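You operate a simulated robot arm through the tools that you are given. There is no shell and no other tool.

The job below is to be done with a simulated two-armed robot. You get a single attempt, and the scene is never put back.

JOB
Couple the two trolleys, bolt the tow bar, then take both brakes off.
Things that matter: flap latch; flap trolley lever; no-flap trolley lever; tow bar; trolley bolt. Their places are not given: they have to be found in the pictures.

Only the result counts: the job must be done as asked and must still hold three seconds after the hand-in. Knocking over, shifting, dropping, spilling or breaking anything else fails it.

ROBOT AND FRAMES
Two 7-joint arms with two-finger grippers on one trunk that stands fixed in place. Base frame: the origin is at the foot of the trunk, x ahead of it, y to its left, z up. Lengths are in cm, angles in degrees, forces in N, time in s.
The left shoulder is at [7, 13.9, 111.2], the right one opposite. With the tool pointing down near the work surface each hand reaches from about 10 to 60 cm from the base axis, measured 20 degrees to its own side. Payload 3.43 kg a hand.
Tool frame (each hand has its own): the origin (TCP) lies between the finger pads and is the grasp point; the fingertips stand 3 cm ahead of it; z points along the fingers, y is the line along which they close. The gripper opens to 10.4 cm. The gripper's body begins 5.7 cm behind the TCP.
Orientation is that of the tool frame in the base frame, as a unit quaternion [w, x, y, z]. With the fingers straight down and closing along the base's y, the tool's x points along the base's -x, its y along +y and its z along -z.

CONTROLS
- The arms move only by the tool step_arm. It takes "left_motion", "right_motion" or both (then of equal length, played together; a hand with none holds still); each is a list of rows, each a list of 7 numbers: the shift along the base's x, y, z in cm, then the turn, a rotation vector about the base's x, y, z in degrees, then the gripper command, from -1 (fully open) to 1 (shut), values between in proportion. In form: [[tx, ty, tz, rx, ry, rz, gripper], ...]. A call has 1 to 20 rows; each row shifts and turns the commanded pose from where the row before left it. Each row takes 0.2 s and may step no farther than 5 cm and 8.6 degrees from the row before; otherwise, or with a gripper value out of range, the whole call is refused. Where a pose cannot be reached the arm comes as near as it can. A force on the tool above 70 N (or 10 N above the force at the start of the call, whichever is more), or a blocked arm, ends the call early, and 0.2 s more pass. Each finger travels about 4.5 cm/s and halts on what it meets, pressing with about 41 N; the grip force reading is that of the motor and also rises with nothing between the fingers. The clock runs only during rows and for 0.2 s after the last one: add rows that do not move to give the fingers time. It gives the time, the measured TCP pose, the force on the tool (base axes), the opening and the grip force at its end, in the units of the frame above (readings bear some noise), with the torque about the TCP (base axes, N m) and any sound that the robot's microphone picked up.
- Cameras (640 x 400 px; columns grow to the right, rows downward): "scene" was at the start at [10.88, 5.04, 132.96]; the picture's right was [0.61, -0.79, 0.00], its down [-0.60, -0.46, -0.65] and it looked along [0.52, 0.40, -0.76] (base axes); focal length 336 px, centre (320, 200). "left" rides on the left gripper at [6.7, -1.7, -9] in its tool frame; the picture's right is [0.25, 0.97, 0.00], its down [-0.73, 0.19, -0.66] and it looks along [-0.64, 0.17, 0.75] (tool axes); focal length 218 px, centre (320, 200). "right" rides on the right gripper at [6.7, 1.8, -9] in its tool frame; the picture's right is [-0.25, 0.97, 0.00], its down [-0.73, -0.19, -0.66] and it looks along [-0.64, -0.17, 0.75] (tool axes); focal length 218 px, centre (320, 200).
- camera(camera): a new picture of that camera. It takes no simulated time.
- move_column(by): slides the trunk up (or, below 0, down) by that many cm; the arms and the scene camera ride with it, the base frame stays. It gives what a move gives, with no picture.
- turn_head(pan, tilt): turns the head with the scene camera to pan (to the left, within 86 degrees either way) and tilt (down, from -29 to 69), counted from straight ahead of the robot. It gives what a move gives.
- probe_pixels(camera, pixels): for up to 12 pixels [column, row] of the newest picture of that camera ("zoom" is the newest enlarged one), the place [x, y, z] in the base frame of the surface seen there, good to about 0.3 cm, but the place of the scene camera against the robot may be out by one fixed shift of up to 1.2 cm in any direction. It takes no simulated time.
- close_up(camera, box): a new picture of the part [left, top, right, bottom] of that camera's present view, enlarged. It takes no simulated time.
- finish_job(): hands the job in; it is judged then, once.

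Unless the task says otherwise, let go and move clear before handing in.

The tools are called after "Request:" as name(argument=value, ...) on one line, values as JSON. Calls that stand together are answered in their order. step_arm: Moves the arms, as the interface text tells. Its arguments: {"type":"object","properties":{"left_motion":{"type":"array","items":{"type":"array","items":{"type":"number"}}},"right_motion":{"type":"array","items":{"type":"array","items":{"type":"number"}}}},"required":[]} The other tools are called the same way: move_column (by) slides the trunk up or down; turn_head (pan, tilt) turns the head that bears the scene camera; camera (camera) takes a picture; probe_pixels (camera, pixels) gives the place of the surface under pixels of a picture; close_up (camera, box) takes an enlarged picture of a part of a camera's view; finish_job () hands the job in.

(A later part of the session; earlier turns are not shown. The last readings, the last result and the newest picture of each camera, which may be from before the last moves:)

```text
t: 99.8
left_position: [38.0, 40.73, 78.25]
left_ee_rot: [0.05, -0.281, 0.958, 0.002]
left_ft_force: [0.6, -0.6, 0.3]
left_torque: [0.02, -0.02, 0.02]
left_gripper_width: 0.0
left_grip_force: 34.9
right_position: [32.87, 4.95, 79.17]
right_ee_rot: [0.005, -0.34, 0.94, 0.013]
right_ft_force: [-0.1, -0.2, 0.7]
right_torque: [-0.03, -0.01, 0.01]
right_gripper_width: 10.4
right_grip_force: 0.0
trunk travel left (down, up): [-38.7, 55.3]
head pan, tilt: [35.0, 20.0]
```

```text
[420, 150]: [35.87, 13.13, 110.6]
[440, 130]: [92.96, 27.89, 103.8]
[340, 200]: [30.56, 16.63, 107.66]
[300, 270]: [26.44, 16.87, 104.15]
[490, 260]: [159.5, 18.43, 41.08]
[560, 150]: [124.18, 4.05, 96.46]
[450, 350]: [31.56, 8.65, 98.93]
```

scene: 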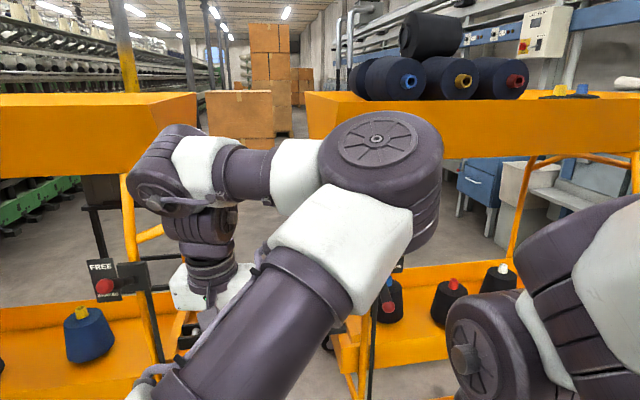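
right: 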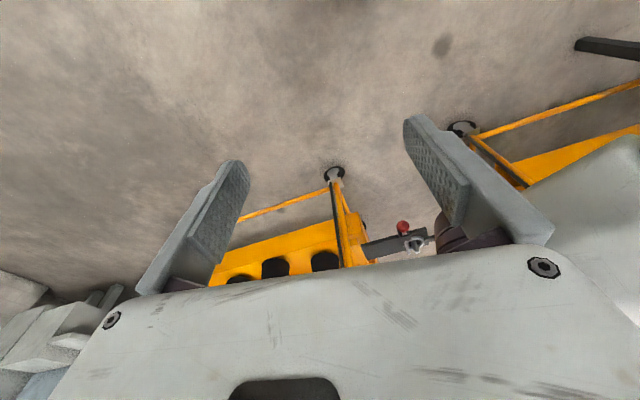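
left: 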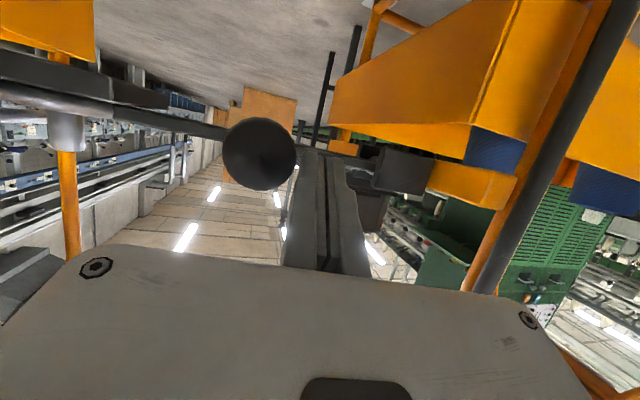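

The left elbow is up and central, a good shape for reaching the right lever with the left arm instead. I'll retract the right arm to its original pose.

Request:
step_arm(right_motion=[[0, -2, -0.5, 0, 0, -8, -1], [0, -2, -0.5, 0, 0, -8, -1], [0, -2, -0.5, 0, 0, -8, -1], [0, -2.5, -0.5, 0, 0, -8, -1], [-0.5, -3, -0.5, 0, 0, -7, -1], [-0.5, -3, -0.5, 0, 0, 0, -1]])

Request:
turn_head(pan=30, tilt=45)

Request:
camera(camera="scene")

Request:
camera(camera="left")

```text
t: 101.2
left_position: [38.13, 40.55, 78.46]
left_ee_rot: [0.048, -0.281, 0.959, 0.002]
left_ft_force: [0.4, -0.3, 0.2]
left_torque: [0.0, 0.0, 0.0]
left_gripper_width: 0.01
left_grip_force: 34.8
right_position: [31.53, -9.84, 75.41]
right_ee_rot: [0.0, -0.012, 1.0, 0.001]
right_ft_force: [0.3, -0.8, 0.2]
right_torque: [0.02, 0.02, -0.01]
right_gripper_width: 10.4
right_grip_force: 0.0
trunk travel left (down, up): [-38.7, 55.3]
head pan, tilt: [35.0, 20.0]
```

```text
t: 102.1
left_position: [38.03, 40.58, 78.41]
left_ee_rot: [0.049, -0.28, 0.959, 0.001]
left_ft_force: [-0.7, 0.6, -0.3]
left_torque: [0.02, 0.03, -0.05]
left_gripper_width: 0.0
left_grip_force: 34.6
right_position: [31.61, -9.73, 75.3]
right_ee_rot: [-0.001, -0.012, 1.0, 0.0]
right_ft_force: [0.6, -0.2, 0.8]
right_torque: [-0.02, 0.01, -0.04]
right_gripper_width: 10.4
right_grip_force: 0.0
trunk travel left (down, up): [-38.7, 55.3]
head pan, tilt: [30.0, 45.0]
```

```text
taken
```

scene: 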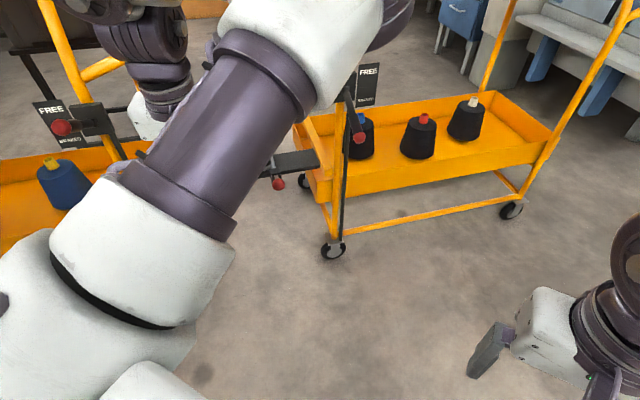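

```text
taken
```

left: 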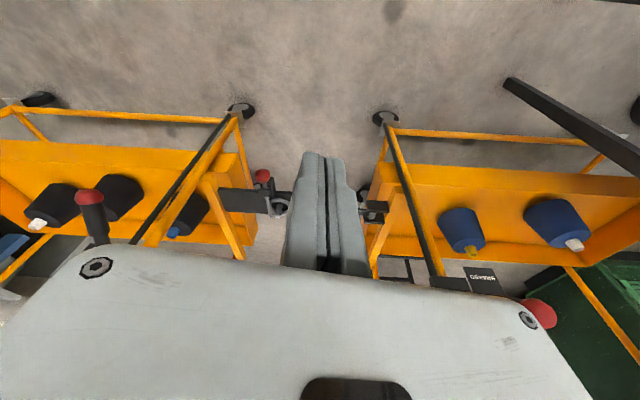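

Right arm is clear. Moving the left hand toward the front of the right lever (end near (71,27.4,67)), tool still down, then tilting it up as it advances.

Request:
step_arm(left_motion=[[2.3, -2.5, -1, 0, 0, 0, 1], [2.3, -2.5, -1, 0, 0, 0, 1], [2.3, -2.5, -1, 0, 0, 0, 1], [2.3, -2.5, -1, 0, 0, 0, 1], [2.3, -2.5, -1, 0, 0, 0, 1], [2.3, -2.5, -1, 0, 0, 0, 1]])

Request:
camera(camera="scene")

Request:
camera(camera="left")

```text
t: 103.5
left_position: [51.31, 26.48, 71.57]
left_ee_rot: [0.04, -0.295, 0.955, 0.001]
left_ft_force: [0.4, 0.3, -0.3]
left_torque: [0.01, -0.01, -0.01]
left_gripper_width: 0.0
left_grip_force: 34.8
right_position: [31.65, -9.57, 75.39]
right_ee_rot: [-0.001, -0.012, 1.0, 0.0]
right_ft_force: [0.6, -0.4, -0.3]
right_torque: [0.03, 0.01, 0.0]
right_gripper_width: 10.41
right_grip_force: 0.1
trunk travel left (down, up): [-38.7, 55.3]
head pan, tilt: [30.0, 45.0]
```

```text
taken
```

scene: 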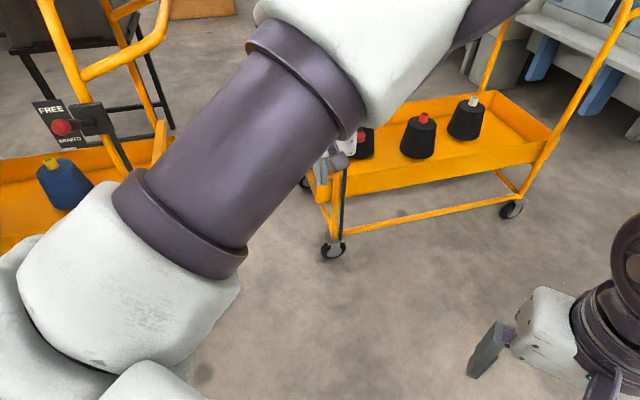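

```text
taken
```

left: 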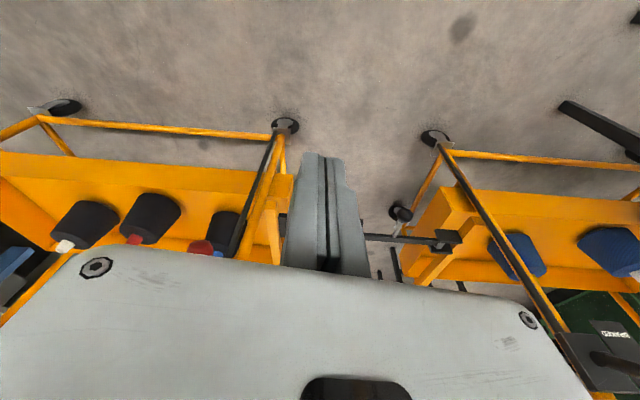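

Continuing: tilting the hand up while advancing, in two parts.

Request:
step_arm(left_motion=[[1.77, -0.5, -1.1, 4.5, -6.6, 0, 1], [1.77, -0.5, -1.1, 4.5, -6.6, 0, 1], [1.77, -0.5, -1.1, 4.5, -6.6, 0, 1], [1.77, -0.5, -1.1, 4.5, -6.6, 0, 1]])

Request:
camera(camera="left")

Request:
camera(camera="scene")

```text
t: 104.5
left_position: [61.03, 30.28, 67.98]
left_ee_rot: [0.308, -0.267, 0.909, 0.084]
left_ft_force: [0.0, 0.1, 0.7]
left_torque: [-0.01, 0.04, -0.02]
left_gripper_width: 0.0
left_grip_force: 34.8
left hand out of reach, approached as far as the arm can: row 2, 3, 4
right_position: [31.59, -9.61, 75.4]
right_ee_rot: [0.0, -0.012, 1.0, 0.0]
right_ft_force: [0.1, 1.2, 0.0]
right_torque: [-0.07, -0.02, 0.0]
right_gripper_width: 10.4
right_grip_force: 0.1
trunk travel left (down, up): [-38.7, 55.3]
head pan, tilt: [30.0, 45.0]
```

```text
taken
```

left: 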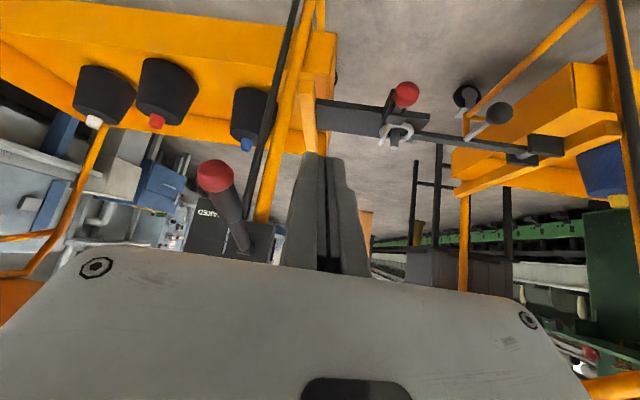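

```text
taken
```

scene: 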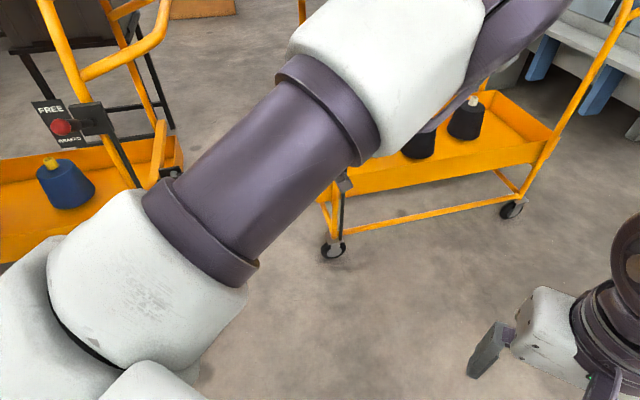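

The wrist limits the tilt with the elbow so high. Lowering the trunk by 15 will flatten the arm; the hand stays clear of everything below.

Request:
move_column(by=-15)

Request:
step_arm(left_motion=[[0.5, -1.5, 1.5, 4.5, -6.6, 0, 1], [0.5, -1.5, 1.5, 4.5, -6.6, 0, 1], [0.5, -1.5, 1.5, 4.5, -6.6, 0, 1]])

Request:
camera(camera="left")

Request:
camera(camera="scene")

```text
t: 106.2
left_position: [60.81, 30.3, 52.91]
left_ee_rot: [0.307, -0.267, 0.91, 0.084]
left_ft_force: [-0.1, 0.9, -0.5]
left_torque: [0.02, -0.02, 0.0]
left_gripper_width: 0.0
left_grip_force: 35.3
right_position: [31.61, -9.62, 60.37]
right_ee_rot: [0.0, -0.013, 1.0, 0.0]
right_ft_force: [0.0, -0.4, 0.1]
right_torque: [-0.01, 0.01, 0.02]
right_gripper_width: 10.4
right_grip_force: 0.0
trunk travel left (down, up): [-23.7, 70.3]
head pan, tilt: [30.0, 45.0]
```

```text
t: 107.0
left_position: [65.43, 35.1, 57.95]
left_ee_rot: [0.49, -0.232, 0.828, 0.144]
left_ft_force: [0.3, -0.3, -0.7]
left_torque: [0.0, 0.0, -0.03]
left_gripper_width: 0.0
left_grip_force: 34.4
left hand out of reach, approached as far as the arm can: row 1, 2, 3
right_position: [31.64, -9.54, 60.28]
right_ee_rot: [0.0, -0.013, 1.0, 0.001]
right_ft_force: [0.5, -0.5, -0.9]
right_torque: [-0.01, 0.02, 0.01]
right_gripper_width: 10.4
right_grip_force: 0.1
trunk travel left (down, up): [-23.7, 70.3]
head pan, tilt: [30.0, 45.0]
```

```text
taken
```

left: 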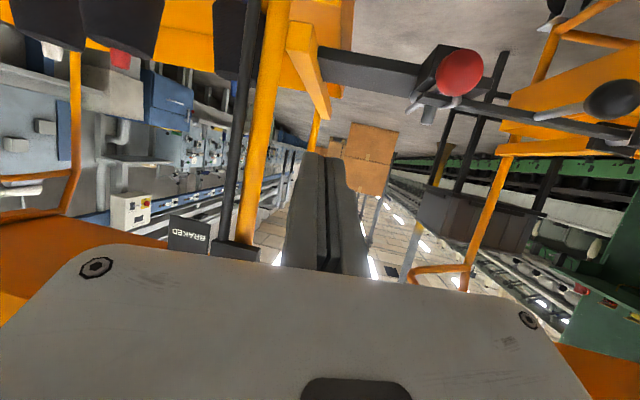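

```text
taken
```

scene: 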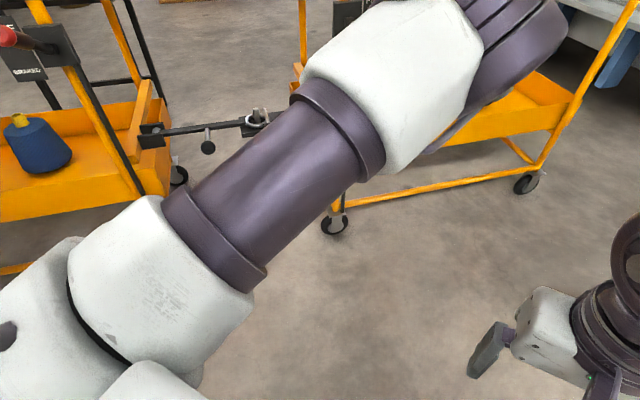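

Orientation is now reached (tilt 61°) at (65.4,35.1,58). Trying to shift right (−y) under the lever's front, step by step.

Request:
step_arm(left_motion=[[0, -2, 0, 0, 0, 0, 1], [0, -2, 0, 0, 0, 0, 1], [0, -2, 0, 0, 0, 0, 1]])

Request:
camera(camera="left")

Request:
camera(camera="scene")

```text
t: 107.8
left_position: [66.38, 34.85, 57.9]
left_ee_rot: [0.488, -0.235, 0.828, 0.144]
left_ft_force: [1.2, -0.2, 0.5]
left_torque: [0.02, 0.0, 0.02]
left_gripper_width: 0.01
left_grip_force: 35.0
left hand out of reach, approached as far as the arm can: row 1, 2, 3
right_position: [31.66, -9.7, 60.38]
right_ee_rot: [0.001, -0.012, 1.0, 0.001]
right_ft_force: [0.4, -0.1, 0.5]
right_torque: [0.01, 0.0, 0.03]
right_gripper_width: 10.42
right_grip_force: 0.0
trunk travel left (down, up): [-23.7, 70.3]
head pan, tilt: [30.0, 45.0]
```

```text
taken
```

left: 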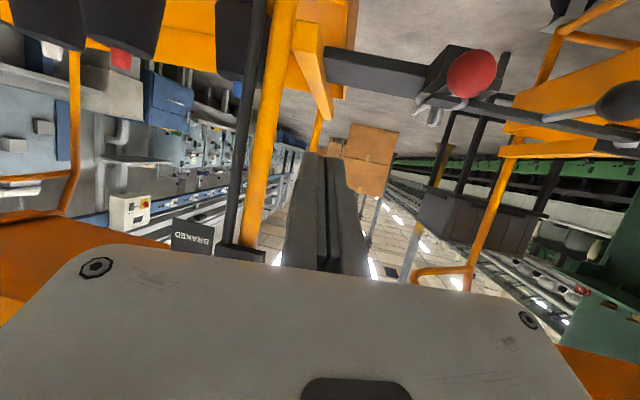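

```text
taken
```

scene: 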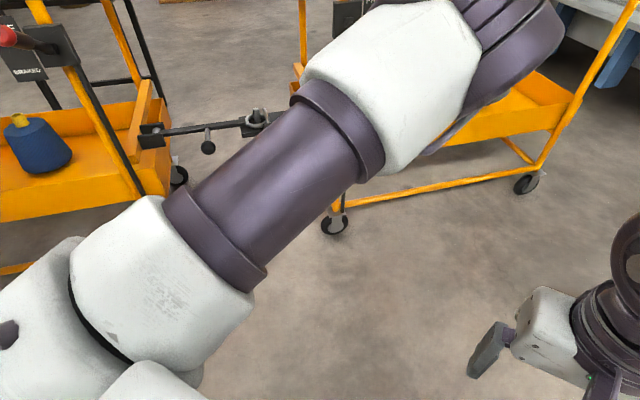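

The left arm can't get there in this elbow shape. I'll retreat, untilt, and turn the hand to yaw about −45° so that it can reach under the right lever crosswise from the left with its elbow out left.

Request:
step_arm(left_motion=[[-2, -0.5, 0.5, -4.5, 6.6, 0, 1], [-2, -0.5, 0.5, -4.5, 6.6, 0, 1], [-2, -0.3, 0.5, -4.5, 6.6, 0, 1], [-2, 0, 0.5, -4.5, 6.6, 0, 1], [-2, 0, 0.5, -4.5, 6.6, 0, 1], [-2, 0, 0.5, -4.5, 6.6, 0, 1], [-2, 0, 0.5, -4.5, 6.6, 0, 1]])

Request:
step_arm(left_motion=[[0, 0, 0.5, 0, 0, -8, 1], [0, 0, 0.5, 0, 0, -8, 1], [0, 0, 0.5, 0, 0, -8, 1], [0, 0, 0.5, 0, 0, -8, 1]])

Request:
camera(camera="scene")

Request:
camera(camera="left")

```text
t: 109.4
left_position: [52.21, 33.48, 61.31]
left_ee_rot: [0.048, -0.281, 0.959, 0.0]
left_ft_force: [-0.6, -0.5, -0.7]
left_torque: [0.0, 0.05, 0.0]
left_gripper_width: 0.02
left_grip_force: 34.8
right_position: [31.63, -9.63, 60.44]
right_ee_rot: [0.0, -0.012, 1.0, 0.0]
right_ft_force: [0.0, 0.6, -0.2]
right_torque: [0.01, 0.02, -0.01]
right_gripper_width: 10.42
right_grip_force: 0.1
trunk travel left (down, up): [-23.7, 70.3]
head pan, tilt: [30.0, 45.0]
```

```text
t: 110.4
left_position: [52.32, 33.42, 63.44]
left_ee_rot: [0.047, -0.005, 0.999, -0.014]
left_ft_force: [0.4, -0.4, -0.5]
left_torque: [0.0, 0.02, -0.01]
left_gripper_width: 0.0
left_grip_force: 34.3
right_position: [31.49, -9.64, 60.48]
right_ee_rot: [0.0, -0.013, 1.0, 0.0]
right_ft_force: [0.3, 0.1, -0.2]
right_torque: [-0.01, 0.0, 0.04]
right_gripper_width: 10.4
right_grip_force: 0.1
trunk travel left (down, up): [-23.7, 70.3]
head pan, tilt: [30.0, 45.0]
```

```text
taken
```

scene: 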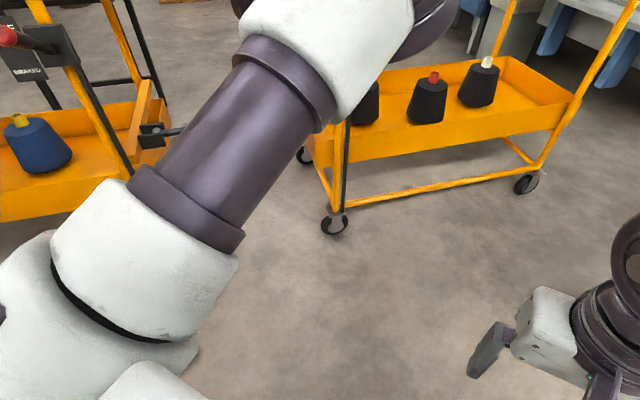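

```text
taken
```

left: 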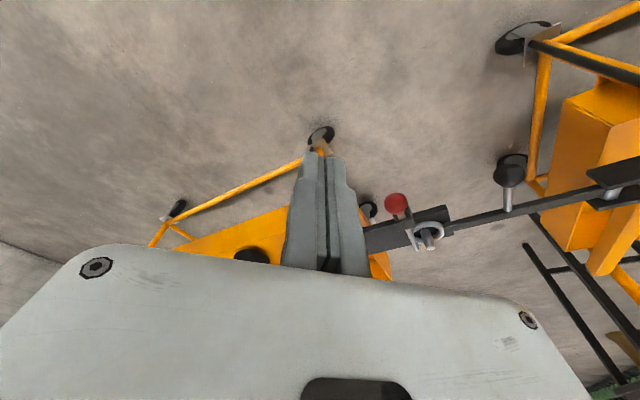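

Yaw is 0 now. Continuing to about −40° and moving slightly left to bring the elbow out.

Request:
step_arm(left_motion=[[-0.5, 1, 0.5, 0, 0, -8, 1], [-0.5, 1, 0.5, 0, 0, -8, 1], [-0.5, 1, 0.5, 0, 0, -8, 1], [-0.5, 1, 0.5, 0, 0, -8, 1], [0, 1, 0.5, 0, 0, -8, 1]])

Request:
camera(camera="scene")

Request:
camera(camera="left")

```text
t: 111.6
left_position: [56.42, 46.89, 68.19]
left_ee_rot: [0.025, 0.255, 0.966, -0.033]
left_ft_force: [-0.4, -0.8, 0.3]
left_torque: [0.05, 0.05, 0.01]
left_gripper_width: 0.0
left_grip_force: 34.9
left hand out of reach, approached as far as the arm can: row 1, 2, 3, 4, 5
right_position: [31.53, -9.76, 60.48]
right_ee_rot: [0.0, -0.012, 1.0, 0.0]
right_ft_force: [0.2, -0.2, -0.4]
right_torque: [0.0, 0.0, 0.01]
right_gripper_width: 10.38
right_grip_force: 0.1
trunk travel left (down, up): [-23.7, 70.3]
head pan, tilt: [30.0, 45.0]
```

```text
taken
```

scene: 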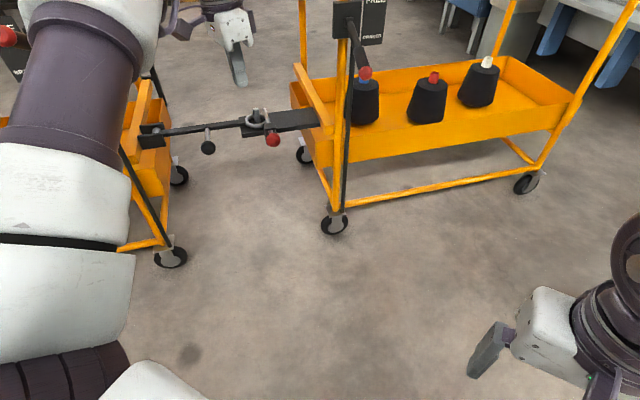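

```text
taken
```

left: 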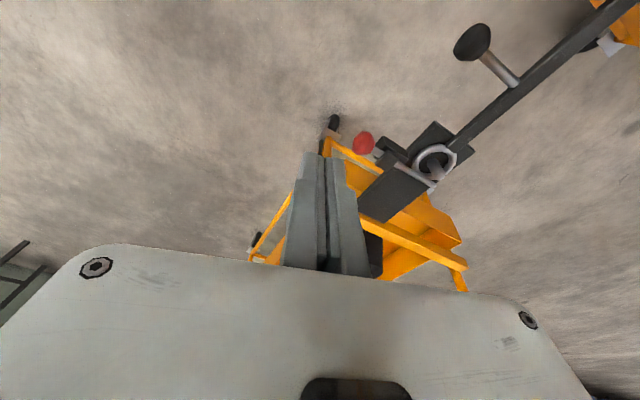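

The elbow swung left and the hand is at yaw −30°. Checking the elbow's clearance from the left lever.

Request:
turn_head(pan=60, tilt=25)

Request:
camera(camera="scene")

Request:
probe_pixels(camera="scene", pixels=[[300, 150], [250, 150], [350, 150], [300, 250], [200, 200], [400, 130]])

```text
t: 112.6
left_position: [56.51, 46.82, 68.11]
left_ee_rot: [0.026, 0.255, 0.966, -0.033]
left_ft_force: [-0.3, 0.5, 0.4]
left_torque: [0.02, -0.01, 0.0]
left_gripper_width: 0.01
left_grip_force: 34.5
right_position: [31.6, -9.63, 60.32]
right_ee_rot: [0.0, -0.013, 1.0, 0.0]
right_ft_force: [0.0, -0.7, 1.0]
right_torque: [0.02, 0.03, 0.01]
right_gripper_width: 10.38
right_grip_force: 0.0
trunk travel left (down, up): [-23.7, 70.3]
head pan, tilt: [60.0, 25.0]
```

```text
taken
```

scene: 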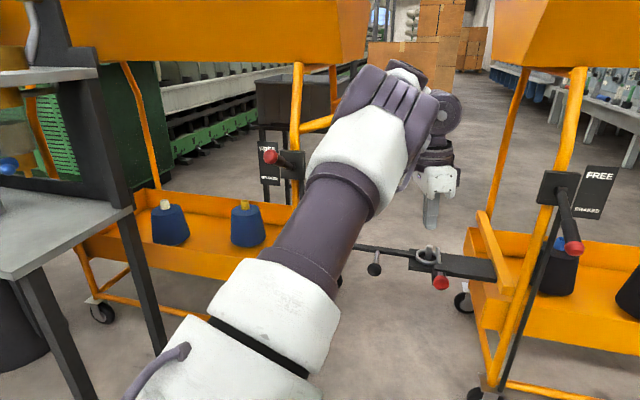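

```text
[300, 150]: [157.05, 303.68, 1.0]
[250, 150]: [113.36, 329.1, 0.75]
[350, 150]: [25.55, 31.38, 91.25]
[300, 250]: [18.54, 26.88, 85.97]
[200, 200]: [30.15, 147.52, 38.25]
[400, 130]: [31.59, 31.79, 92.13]
```

The elbow is safe (33,37,90). Now tilting the hand toward the right lever's underside direction (yaw about −35°) while advancing over the coupling.

Request:
step_arm(left_motion=[[1, -0.9, -0.3, -4.6, -6.56, 0, 1], [1, -0.9, -0.3, -4.6, -6.56, 0, 1], [1, -0.9, -0.3, -4.6, -6.56, 0, 1], [1, -0.9, -0.3, -4.6, -6.56, 0, 1], [1, -0.9, -0.3, -4.6, -6.56, 0, 1]])

Request:
camera(camera="scene")

Request:
camera(camera="left")

```text
t: 113.8
left_position: [66.61, 44.99, 68.29]
left_ee_rot: [0.346, 0.243, 0.894, -0.149]
left_ft_force: [0.6, -1.1, 0.3]
left_torque: [0.01, -0.07, -0.04]
left_gripper_width: 0.01
left_grip_force: 34.6
left hand out of reach, approached as far as the arm can: row 1, 2, 3, 4, 5
right_position: [31.69, -9.73, 60.3]
right_ee_rot: [0.0, -0.012, 1.0, 0.001]
right_ft_force: [0.0, 0.2, -0.3]
right_torque: [0.01, 0.01, -0.03]
right_gripper_width: 10.4
right_grip_force: 0.1
trunk travel left (down, up): [-23.7, 70.3]
head pan, tilt: [60.0, 25.0]
```

```text
taken
```

scene: 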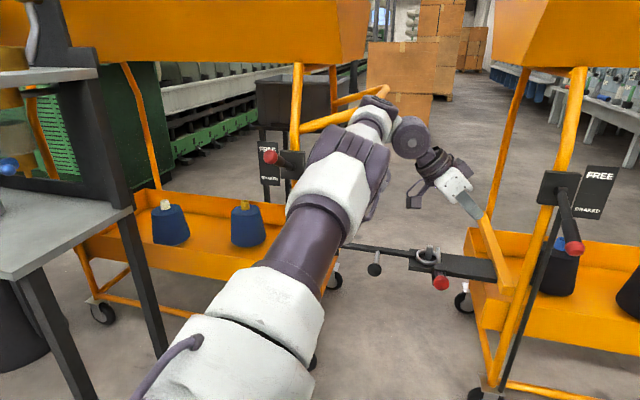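

```text
taken
```

left: 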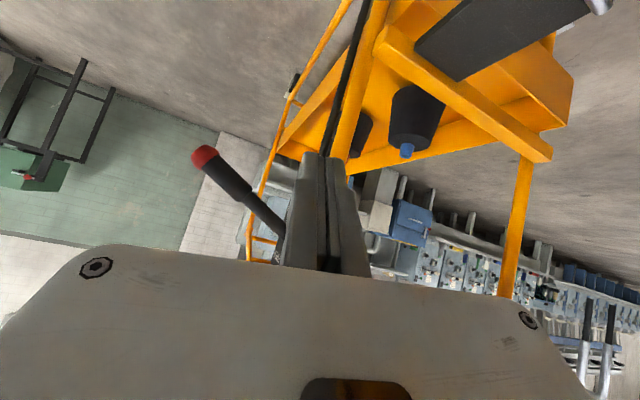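

Lever seen at (205,158)–(280,230). Continuing to tilt and move right and down to get beneath it.

Request:
step_arm(left_motion=[[0.8, -1.5, -1.6, -4.6, -6.56, 0, 1], [0.8, -1.5, -1.6, -4.6, -6.56, 0, 1], [0.8, -1.5, -1.6, -4.6, -6.56, 0, 1]])

Request:
camera(camera="scene")

Request:
camera(camera="left")

```text
t: 114.6
left_position: [69.58, 44.89, 68.33]
left_ee_rot: [0.495, 0.221, 0.817, -0.196]
left_ft_force: [0.7, -0.4, -0.5]
left_torque: [0.0, 0.01, -0.04]
left_gripper_width: 0.0
left_grip_force: 34.9
left hand out of reach, approached as far as the arm can: row 1, 2, 3
right_position: [31.63, -9.64, 60.33]
right_ee_rot: [0.0, -0.013, 1.0, 0.0]
right_ft_force: [-0.6, 0.5, 0.2]
right_torque: [-0.02, 0.03, -0.05]
right_gripper_width: 10.39
right_grip_force: 0.1
trunk travel left (down, up): [-23.7, 70.3]
head pan, tilt: [60.0, 25.0]
```

```text
taken
```

scene: 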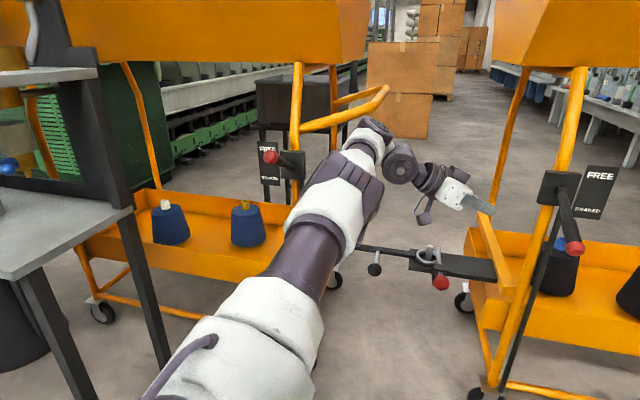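

```text
taken
```

left: 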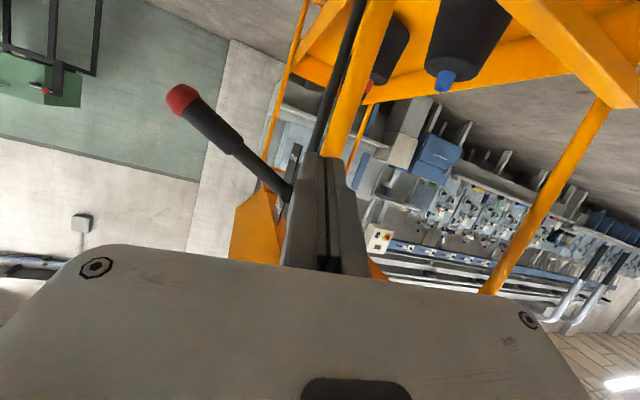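

Orientation is good (tilt 64°, yaw −37°). Trying pure sideways motion toward the lever from here.

Request:
step_arm(left_motion=[[0, -1.5, -0.5, 0, 0, 0, 1], [0, -1.5, -0.5, 0, 0, 0, 1], [0, -1.5, -0.5, 0, 0, 0, 1]])

```text
t: 115.4
left_position: [71.6, 41.35, 66.99]
left_ee_rot: [0.493, 0.222, 0.818, -0.197]
left_ft_force: [-0.4, -0.5, 0.1]
left_torque: [-0.01, 0.02, -0.01]
left_gripper_width: 0.0
left_grip_force: 34.8
left hand out of reach, approached as far as the arm can: row 1, 2, 3
right_position: [31.66, -9.7, 60.31]
right_ee_rot: [0.001, -0.012, 1.0, 0.0]
right_ft_force: [0.1, 0.0, 1.4]
right_torque: [0.0, 0.02, 0.01]
right_gripper_width: 10.38
right_grip_force: 0.0
trunk travel left (down, up): [-23.7, 70.3]
head pan, tilt: [60.0, 25.0]
```

The wrist bend limits this approach too. The arm works better with the target well below the shoulder, so I'll retreat, untilt, and raise the trunk before approaching again.

Request:
step_arm(left_motion=[[-1.5, 1.5, 0.5, 0, 0, 0, 1], [-1.5, 1.0, 0.5, 4.6, 6.56, 0, 1], [-1.8, 0.5, 0.5, 4.6, 6.56, 0, 1], [-1.8, 0.3, 0.3, 4.6, 6.56, 0, 1], [-1.8, 0, 0, 4.6, 6.56, 0, 1], [-1.8, 0, 0, 4.6, 6.56, 0, 1], [-1.8, 0, 0, 4.6, 6.56, 0, 1], [-1.8, 0, 0, 4.6, 6.56, 0, 1], [-1, 0, 0, 4.6, 6.56, 0, 1]])

Request:
camera(camera="scene")

Request:
camera(camera="left")

```text
t: 117.4
left_position: [57.58, 45.13, 68.73]
left_ee_rot: [-0.005, 0.254, 0.967, -0.012]
left_ft_force: [0.3, 0.6, -0.4]
left_torque: [-0.02, 0.02, 0.0]
left_gripper_width: 0.01
left_grip_force: 34.6
left hand out of reach, approached as far as the arm can: row 1, 3
right_position: [31.55, -9.71, 60.37]
right_ee_rot: [0.0, -0.012, 1.0, 0.001]
right_ft_force: [0.4, -1.1, 0.4]
right_torque: [0.0, -0.01, 0.02]
right_gripper_width: 10.4
right_grip_force: 0.0
trunk travel left (down, up): [-23.7, 70.3]
head pan, tilt: [60.0, 25.0]
```

```text
taken
```

scene: 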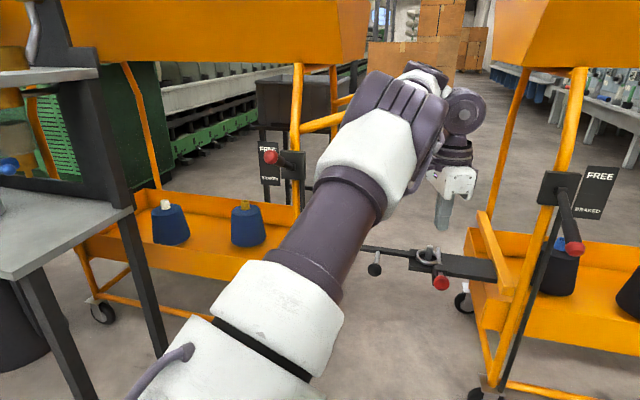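

```text
taken
```

left: 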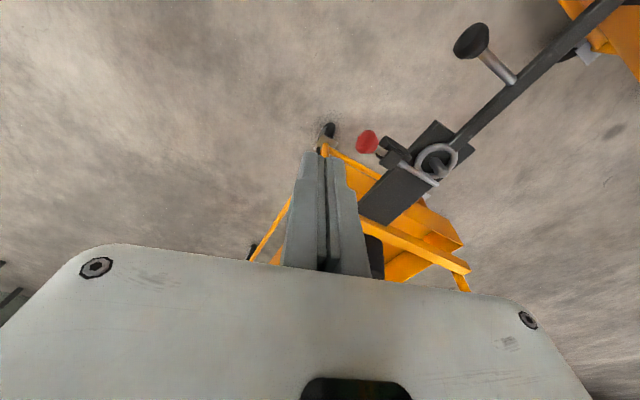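

Retreated to tool-down over the gap. Raising the trunk in steps while lowering the hand relative to it.

Request:
move_column(by=15)

Request:
step_arm(left_motion=[[-0.3, -0.8, -2.5, 0, 0, 5, 1], [-0.3, -0.8, -2.5, 0, 0, 5, 1], [-0.3, -0.8, -2.5, 0, 0, 5, 1], [-0.3, -0.8, -2.5, 0, 0, 5, 1], [-0.3, -0.8, -2.5, 0, 0, 5, 1], [-0.3, -0.8, -2.5, 0, 0, 5, 1]])

Request:
move_column(by=15)

Request:
turn_head(pan=40, tilt=45)

Request:
camera(camera="scene")

Request:
camera(camera="left")

```text
t: 119.1
left_position: [57.62, 45.08, 83.67]
left_ee_rot: [-0.003, 0.253, 0.967, -0.013]
left_ft_force: [0.0, -0.1, -0.2]
left_torque: [0.01, -0.02, 0.0]
left_gripper_width: 0.0
left_grip_force: 34.9
right_position: [31.7, -9.65, 75.3]
right_ee_rot: [0.0, -0.012, 1.0, 0.0]
right_ft_force: [-0.1, -0.2, 0.1]
right_torque: [0.03, -0.03, 0.01]
right_gripper_width: 10.41
right_grip_force: 0.1
trunk travel left (down, up): [-38.7, 55.3]
head pan, tilt: [60.0, 25.0]
```

```text
t: 120.5
left_position: [55.78, 40.13, 68.58]
left_ee_rot: [0.0, -0.007, 1.0, -0.014]
left_ft_force: [0.2, 0.3, 0.0]
left_torque: [-0.01, 0.03, 0.02]
left_gripper_width: 0.0
left_grip_force: 35.0
right_position: [31.73, -9.59, 75.22]
right_ee_rot: [0.001, -0.012, 1.0, 0.0]
right_ft_force: [0.2, -0.1, -0.5]
right_torque: [-0.01, 0.01, -0.01]
right_gripper_width: 10.42
right_grip_force: 0.1
trunk travel left (down, up): [-38.7, 55.3]
head pan, tilt: [60.0, 25.0]
```

```text
t: 122.3
left_position: [55.87, 40.09, 83.72]
left_ee_rot: [0.0, -0.007, 1.0, -0.014]
left_ft_force: [0.0, -0.8, 1.3]
left_torque: [-0.04, -0.04, 0.0]
left_gripper_width: 0.0
left_grip_force: 34.7
right_position: [31.75, -9.65, 90.29]
right_ee_rot: [0.0, -0.013, 1.0, -0.001]
right_ft_force: [-0.2, 0.1, -0.4]
right_torque: [0.01, -0.03, -0.01]
right_gripper_width: 10.4
right_grip_force: 0.1
trunk travel left (down, up): [-53.7, 40.3]
head pan, tilt: [60.0, 25.0]
```

```text
t: 123.1
left_position: [55.69, 40.1, 83.63]
left_ee_rot: [0.001, -0.007, 1.0, -0.014]
left_ft_force: [0.5, 0.5, 0.1]
left_torque: [0.02, 0.02, 0.02]
left_gripper_width: 0.0
left_grip_force: 34.3
right_position: [31.66, -9.68, 90.44]
right_ee_rot: [0.0, -0.012, 1.0, 0.001]
right_ft_force: [-0.1, -0.5, 1.6]
right_torque: [0.0, -0.03, -0.02]
right_gripper_width: 10.4
right_grip_force: 0.2
trunk travel left (down, up): [-53.7, 40.3]
head pan, tilt: [40.0, 45.0]
```

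```text
taken
```

scene: 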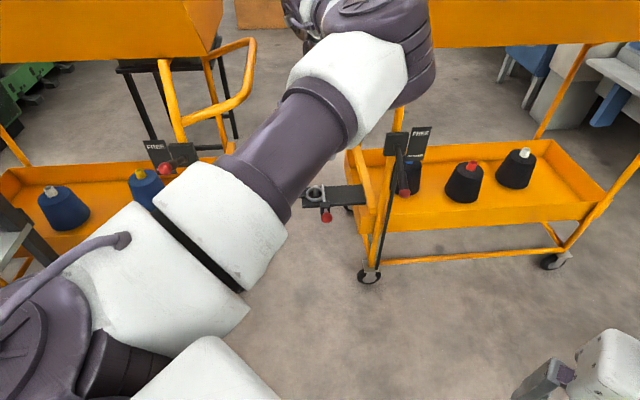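

```text
taken
```

left: 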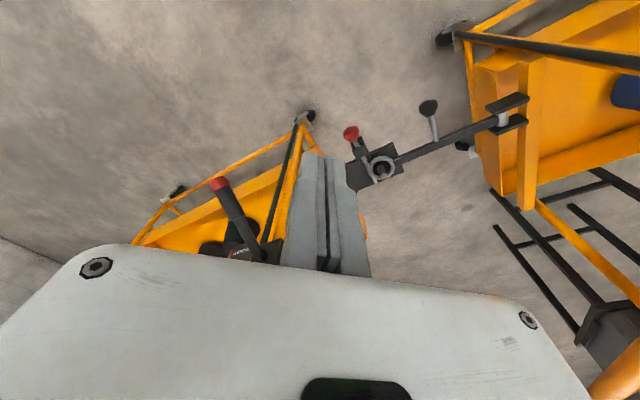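

Shoulder now well above the target. Moving the left hand right and down in front of the right lever, tool still down.

Request:
step_arm(left_motion=[[0.2, -2.5, -1.8, 0, 0, 5, 1], [0.2, -2.5, -1.8, 0, 0, 5, 1], [0.2, -2.5, -1.8, 0, 0, 5, 1], [0.2, -2.5, -1.8, 0, 0, 5, 1], [0.2, -2.5, -1.8, 0, 0, 5, 1], [0.2, -2.5, -1.8, 0, 0, 5, 1]])

Request:
camera(camera="scene")

Request:
camera(camera="left")

```text
t: 124.5
left_position: [56.94, 25.12, 72.72]
left_ee_rot: [0.004, -0.266, 0.964, -0.012]
left_ft_force: [0.5, -0.6, 0.1]
left_torque: [0.03, 0.01, -0.01]
left_gripper_width: 0.0
left_grip_force: 34.4
right_position: [31.69, -9.7, 90.34]
right_ee_rot: [0.001, -0.011, 1.0, 0.0]
right_ft_force: [0.0, 0.1, -1.1]
right_torque: [-0.01, -0.03, 0.0]
right_gripper_width: 10.43
right_grip_force: 0.1
trunk travel left (down, up): [-53.7, 40.3]
head pan, tilt: [40.0, 45.0]
```

```text
taken
```

scene: 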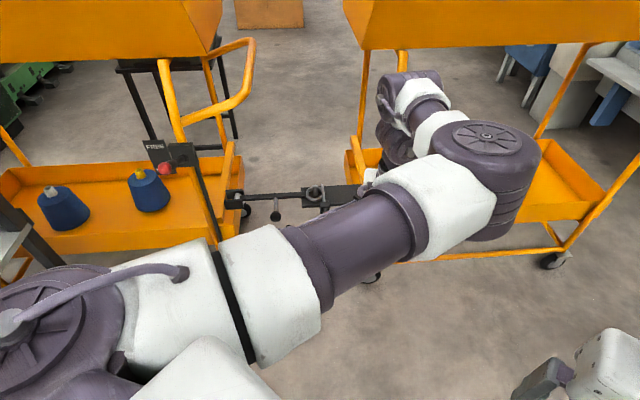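

```text
taken
```

left: 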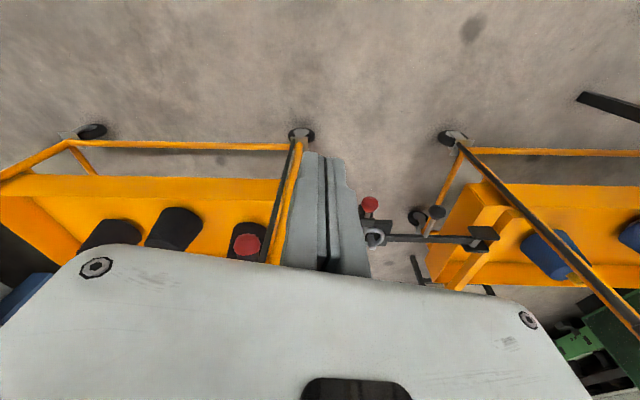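

All reached. Now tilting the hand up toward the lever while moving down and right.

Request:
step_arm(left_motion=[[0.9, -0.6, -1.3, 4.1, -6.9, 0, 1], [0.9, -0.6, -1.3, 4.1, -6.9, 0, 1], [0.9, -0.6, -1.3, 4.1, -6.9, 0, 1], [0.9, -0.6, -1.3, 4.1, -6.9, 0, 1]])

Request:
camera(camera="scene")

Request:
camera(camera="left")

```text
t: 125.5
left_position: [62.32, 26.18, 67.15]
left_ee_rot: [0.269, -0.25, 0.928, 0.062]
left_ft_force: [-0.1, -0.6, 0.4]
left_torque: [0.01, 0.03, 0.04]
left_gripper_width: 0.0
left_grip_force: 34.8
left hand out of reach, approached as far as the arm can: row 3, 4
right_position: [31.64, -9.82, 90.37]
right_ee_rot: [0.0, -0.011, 1.0, 0.0]
right_ft_force: [0.3, -0.4, 0.6]
right_torque: [-0.01, 0.02, 0.02]
right_gripper_width: 10.39
right_grip_force: 0.1
trunk travel left (down, up): [-53.7, 40.3]
head pan, tilt: [40.0, 45.0]
```

```text
taken
```

scene: 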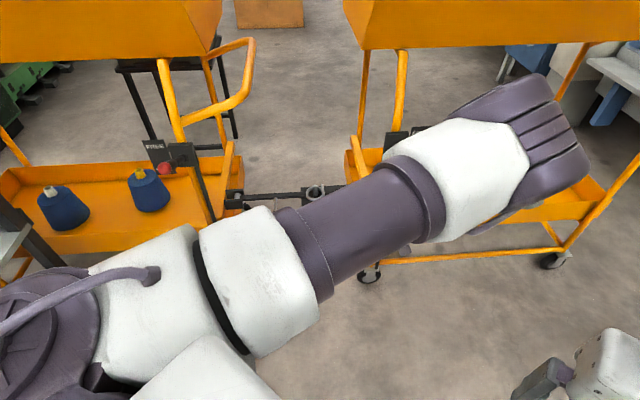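

```text
taken
```

left: 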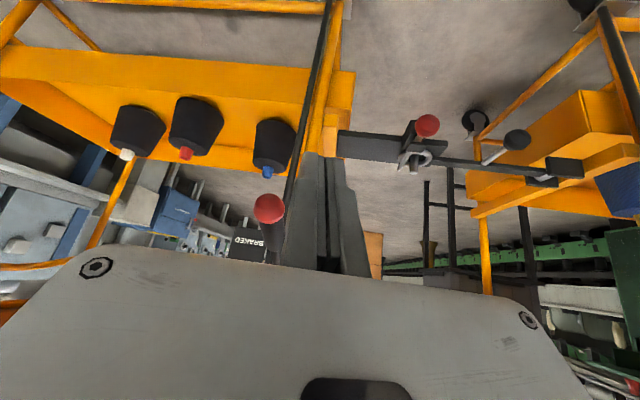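

The elbow shape again blocks the tilt. I'll clear the left arm back over the coupling with the elbow out left, and use the right arm, whose line from the shoulder suits this lever.

Request:
step_arm(left_motion=[[-1.2, 0.3, 1.2, -4.1, 6.9, 0, 1], [-1.2, 0.3, 1.2, -4.1, 6.9, 0, 1], [-1.2, 0.3, 1.2, -4.1, 6.9, 0, 1], [-1.2, 0.3, 1.2, -4.1, 6.9, 0, 1], [-0.2, 2.5, 1.8, 0, 0, -5, 1], [-0.2, 2.5, 1.8, 0, 0, -5, 1], [-0.2, 2.5, 1.8, 0, 0, -5, 1], [-0.2, 2.5, 1.8, 0, 0, -5, 1], [-0.2, 2.5, 1.8, 0, 0, -5, 1], [-0.2, 2.5, 1.8, 0, 0, -5, 1]])

Request:
step_arm(left_motion=[[0, 1, 0, 0, 0, -6, 1], [0, 1, 0, 0, 0, -6, 1], [0, 1, 0, 0, 0, -6, 1], [-0.5, 1, 0, 0, 0, -6, 1], [-0.5, 1, 0, 0, 0, -6, 1], [-0.5, 1, 0, 0, 0, -6, 1]])

Request:
camera(camera="scene")

```text
t: 127.7
left_position: [56.17, 42.27, 82.79]
left_ee_rot: [0.0, -0.005, 1.0, -0.014]
left_ft_force: [-0.3, -0.4, -0.4]
left_torque: [-0.01, -0.02, 0.0]
left_gripper_width: 0.02
left_grip_force: 35.0
right_position: [31.51, -9.62, 90.31]
right_ee_rot: [0.0, -0.012, 1.0, 0.0]
right_ft_force: [0.0, -0.2, 0.5]
right_torque: [-0.03, -0.03, 0.02]
right_gripper_width: 10.4
right_grip_force: 0.1
trunk travel left (down, up): [-53.7, 40.3]
head pan, tilt: [40.0, 45.0]
```

```text
t: 129.1
left_position: [57.43, 52.05, 84.67]
left_ee_rot: [-0.001, 0.297, 0.955, -0.01]
left_ft_force: [0.2, 0.4, 0.3]
left_torque: [0.0, -0.01, 0.0]
left_gripper_width: 0.04
left_grip_force: 34.9
left hand out of reach, approached as far as the arm can: row 4, 5, 6
right_position: [31.58, -9.4, 90.46]
right_ee_rot: [0.001, -0.012, 1.0, -0.001]
right_ft_force: [-0.7, 0.3, 0.4]
right_torque: [-0.07, 0.03, -0.01]
right_gripper_width: 10.39
right_grip_force: 0.0
trunk travel left (down, up): [-53.7, 40.3]
head pan, tilt: [40.0, 45.0]
```

```text
taken
```

scene: 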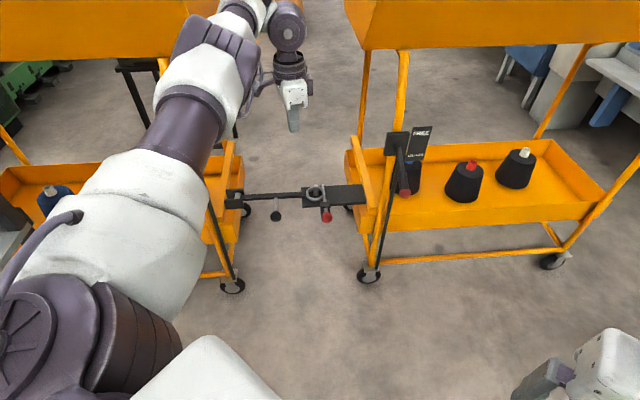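

The left arm is clear. Lowering the trunk by 15 and probing the right lever before bringing in the right arm.

Request:
move_column(by=-15)

Request:
turn_head(pan=30, tilt=40)

Request:
camera(camera="scene")

Request:
close_up(camera="scene", box=[280, 60, 440, 200])

```text
t: 130.8
left_position: [57.44, 51.68, 69.74]
left_ee_rot: [-0.003, 0.299, 0.954, -0.011]
left_ft_force: [0.7, -0.4, 0.9]
left_torque: [0.01, 0.03, 0.02]
left_gripper_width: 0.02
left_grip_force: 35.1
right_position: [31.58, -9.68, 75.41]
right_ee_rot: [0.0, -0.012, 1.0, 0.0]
right_ft_force: [0.5, -0.2, -0.2]
right_torque: [-0.01, 0.03, -0.01]
right_gripper_width: 10.4
right_grip_force: 0.1
trunk travel left (down, up): [-38.7, 55.3]
head pan, tilt: [40.0, 45.0]
```

```text
t: 131.6
left_position: [57.42, 51.69, 69.68]
left_ee_rot: [-0.003, 0.298, 0.954, -0.01]
left_ft_force: [0.7, 0.5, -0.8]
left_torque: [0.03, 0.02, 0.03]
left_gripper_width: 0.0
left_grip_force: 34.5
right_position: [31.62, -9.6, 75.38]
right_ee_rot: [0.001, -0.012, 1.0, 0.0]
right_ft_force: [-0.6, 0.8, 0.3]
right_torque: [-0.01, -0.04, 0.0]
right_gripper_width: 10.4
right_grip_force: 0.2
trunk travel left (down, up): [-38.7, 55.3]
head pan, tilt: [30.0, 40.0]
```

```text
taken
```

scene: 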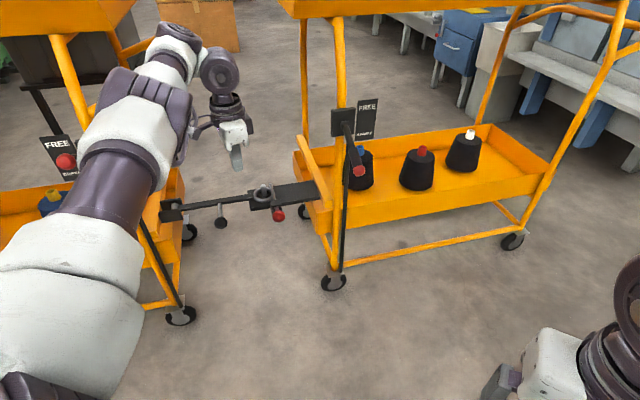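

```text
2.86 times, centred on (360, 130) of scene
```

zoom: 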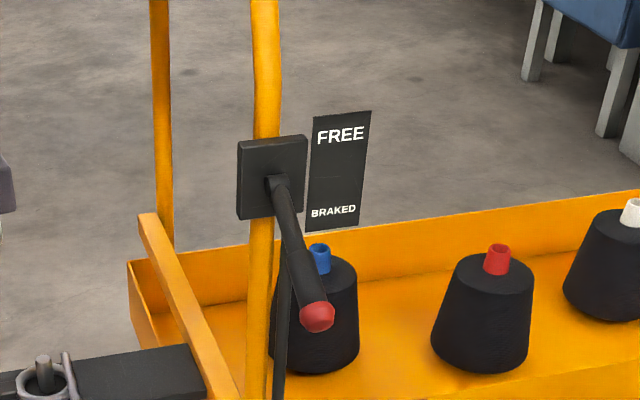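

Clear view of the right lever at (358,170). Starting the right arm: extending forward, yawing to 40°.

Request:
step_arm(right_motion=[[2.5, 0.8, -0.5, 0, 0, 5, 0.885], [2.5, 0.8, -0.5, 0, 0, 5, 0.885], [2.5, 0.8, -0.5, 0, 0, 5, 0.885], [2.5, 0.8, -0.5, 0, 0, 5, 0.885], [2.5, 0.8, -0.5, 0, 0, 5, 0.885], [2.5, 0.8, -0.5, 0, 0, 5, 0.885], [2.5, 0.8, -0.5, 0, 0, 5, 0.885], [2.5, 0.8, -0.5, 0, 0, 5, 0.885]])

Request:
camera(camera="scene")

Request:
camera(camera="right")

```text
t: 133.4
left_position: [57.5, 51.78, 69.85]
left_ee_rot: [-0.003, 0.298, 0.954, -0.011]
left_ft_force: [-0.1, 0.2, -1.1]
left_torque: [0.0, 0.0, 0.0]
left_gripper_width: 0.0
left_grip_force: 34.7
right_position: [37.06, 9.43, 77.88]
right_ee_rot: [0.008, -0.324, 0.946, 0.03]
right_ft_force: [-1.0, -0.3, -0.2]
right_torque: [0.0, 0.03, 0.0]
right_gripper_width: 0.6
right_grip_force: 0.1
right hand out of reach, approached as far as the arm can: row 3, 4, 5, 6, 7, 8
trunk travel left (down, up): [-38.7, 55.3]
head pan, tilt: [30.0, 40.0]
```

```text
taken
```

scene: 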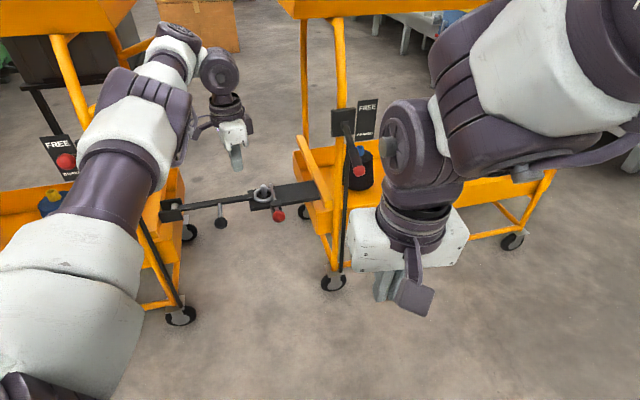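

```text
taken
```

right: 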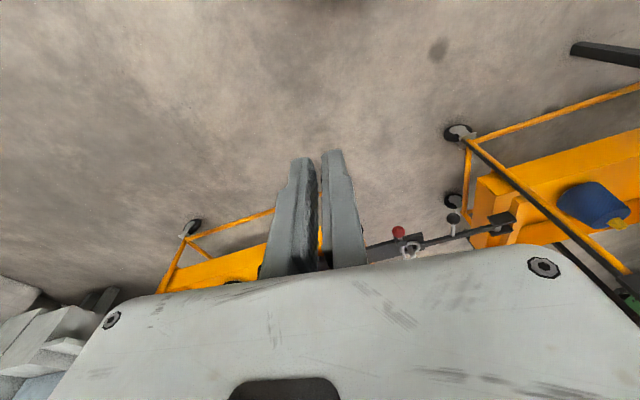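

The right arm folded against its limit because I yawed too early. Extending it forward first with the yaw taken back, then yawing.

Request:
step_arm(right_motion=[[1, -2, 0, 0, 0, -8, 0.885], [1, -2, 0, 0, 0, -8, 0.885], [2, -1.5, -0.5, 0, 0, -8, 0.885], [2.5, -1, -0.5, 0, 0, -8, 0.885], [2.5, 0, -0.5, 0, 0, 0, 0.885], [2.5, 0, -0.5, 0, 0, 0, 0.885], [2.5, 0, -0.5, 0, 0, 0, 0.885], [2.5, 0, -0.5, 0, 0, 0, 0.885]])

Request:
camera(camera="scene")

```text
t: 135.2
left_position: [57.44, 51.83, 69.72]
left_ee_rot: [-0.003, 0.297, 0.955, -0.01]
left_ft_force: [-0.5, 0.3, 0.2]
left_torque: [-0.01, -0.01, -0.01]
left_gripper_width: 0.0
left_grip_force: 35.2
right_position: [52.32, 3.26, 73.46]
right_ee_rot: [0.0, -0.08, 0.997, 0.0]
right_ft_force: [-0.8, -0.4, -0.1]
right_torque: [-0.03, 0.02, 0.03]
right_gripper_width: 0.59
right_grip_force: 0.1
right hand out of reach, approached as far as the arm can: row 8
trunk travel left (down, up): [-38.7, 55.3]
head pan, tilt: [30.0, 40.0]
```

```text
taken
```

scene: 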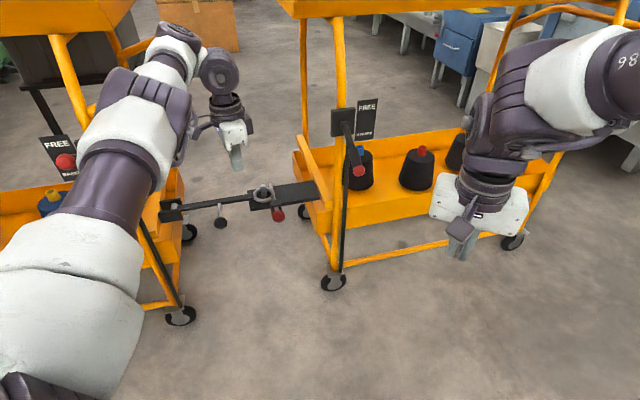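

Right hand extended at (52,3,73). Now tilting it upward-forward while advancing toward the lever's front.

Request:
step_arm(right_motion=[[1.5, 1.0, -0.8, 3.2, -7.2, 2.5, 0.885], [1.5, 1.0, -0.8, 3.2, -7.2, 2.5, 0.885], [1.5, 1.0, -0.8, 3.2, -7.2, 2.5, 0.885], [1.5, 1.0, -0.8, 3.2, -7.2, 2.5, 0.885], [1.5, 1.0, -0.8, 3.2, -7.2, 2.5, 0.885]])

Request:
camera(camera="scene")

Request:
camera(camera="right")

```text
t: 136.4
left_position: [57.45, 51.86, 69.62]
left_ee_rot: [-0.002, 0.297, 0.955, -0.011]
left_ft_force: [0.0, 0.9, 0.0]
left_torque: [-0.01, 0.03, 0.0]
left_gripper_width: 0.0
left_grip_force: 34.4
right_position: [55.5, 11.7, 70.32]
right_ee_rot: [0.319, -0.18, 0.924, 0.11]
right_ft_force: [0.3, 0.7, -0.9]
right_torque: [-0.01, -0.03, -0.01]
right_gripper_width: 0.6
right_grip_force: 0.0
right hand out of reach, approached as far as the arm can: row 2, 3, 4, 5
trunk travel left (down, up): [-38.7, 55.3]
head pan, tilt: [30.0, 40.0]
```

```text
taken
```

scene: 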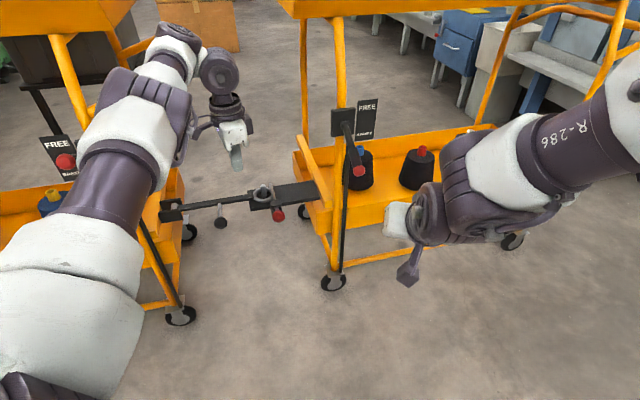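

```text
taken
```

right: 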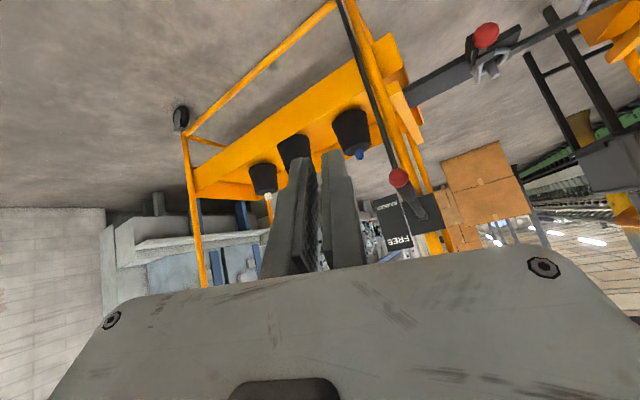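

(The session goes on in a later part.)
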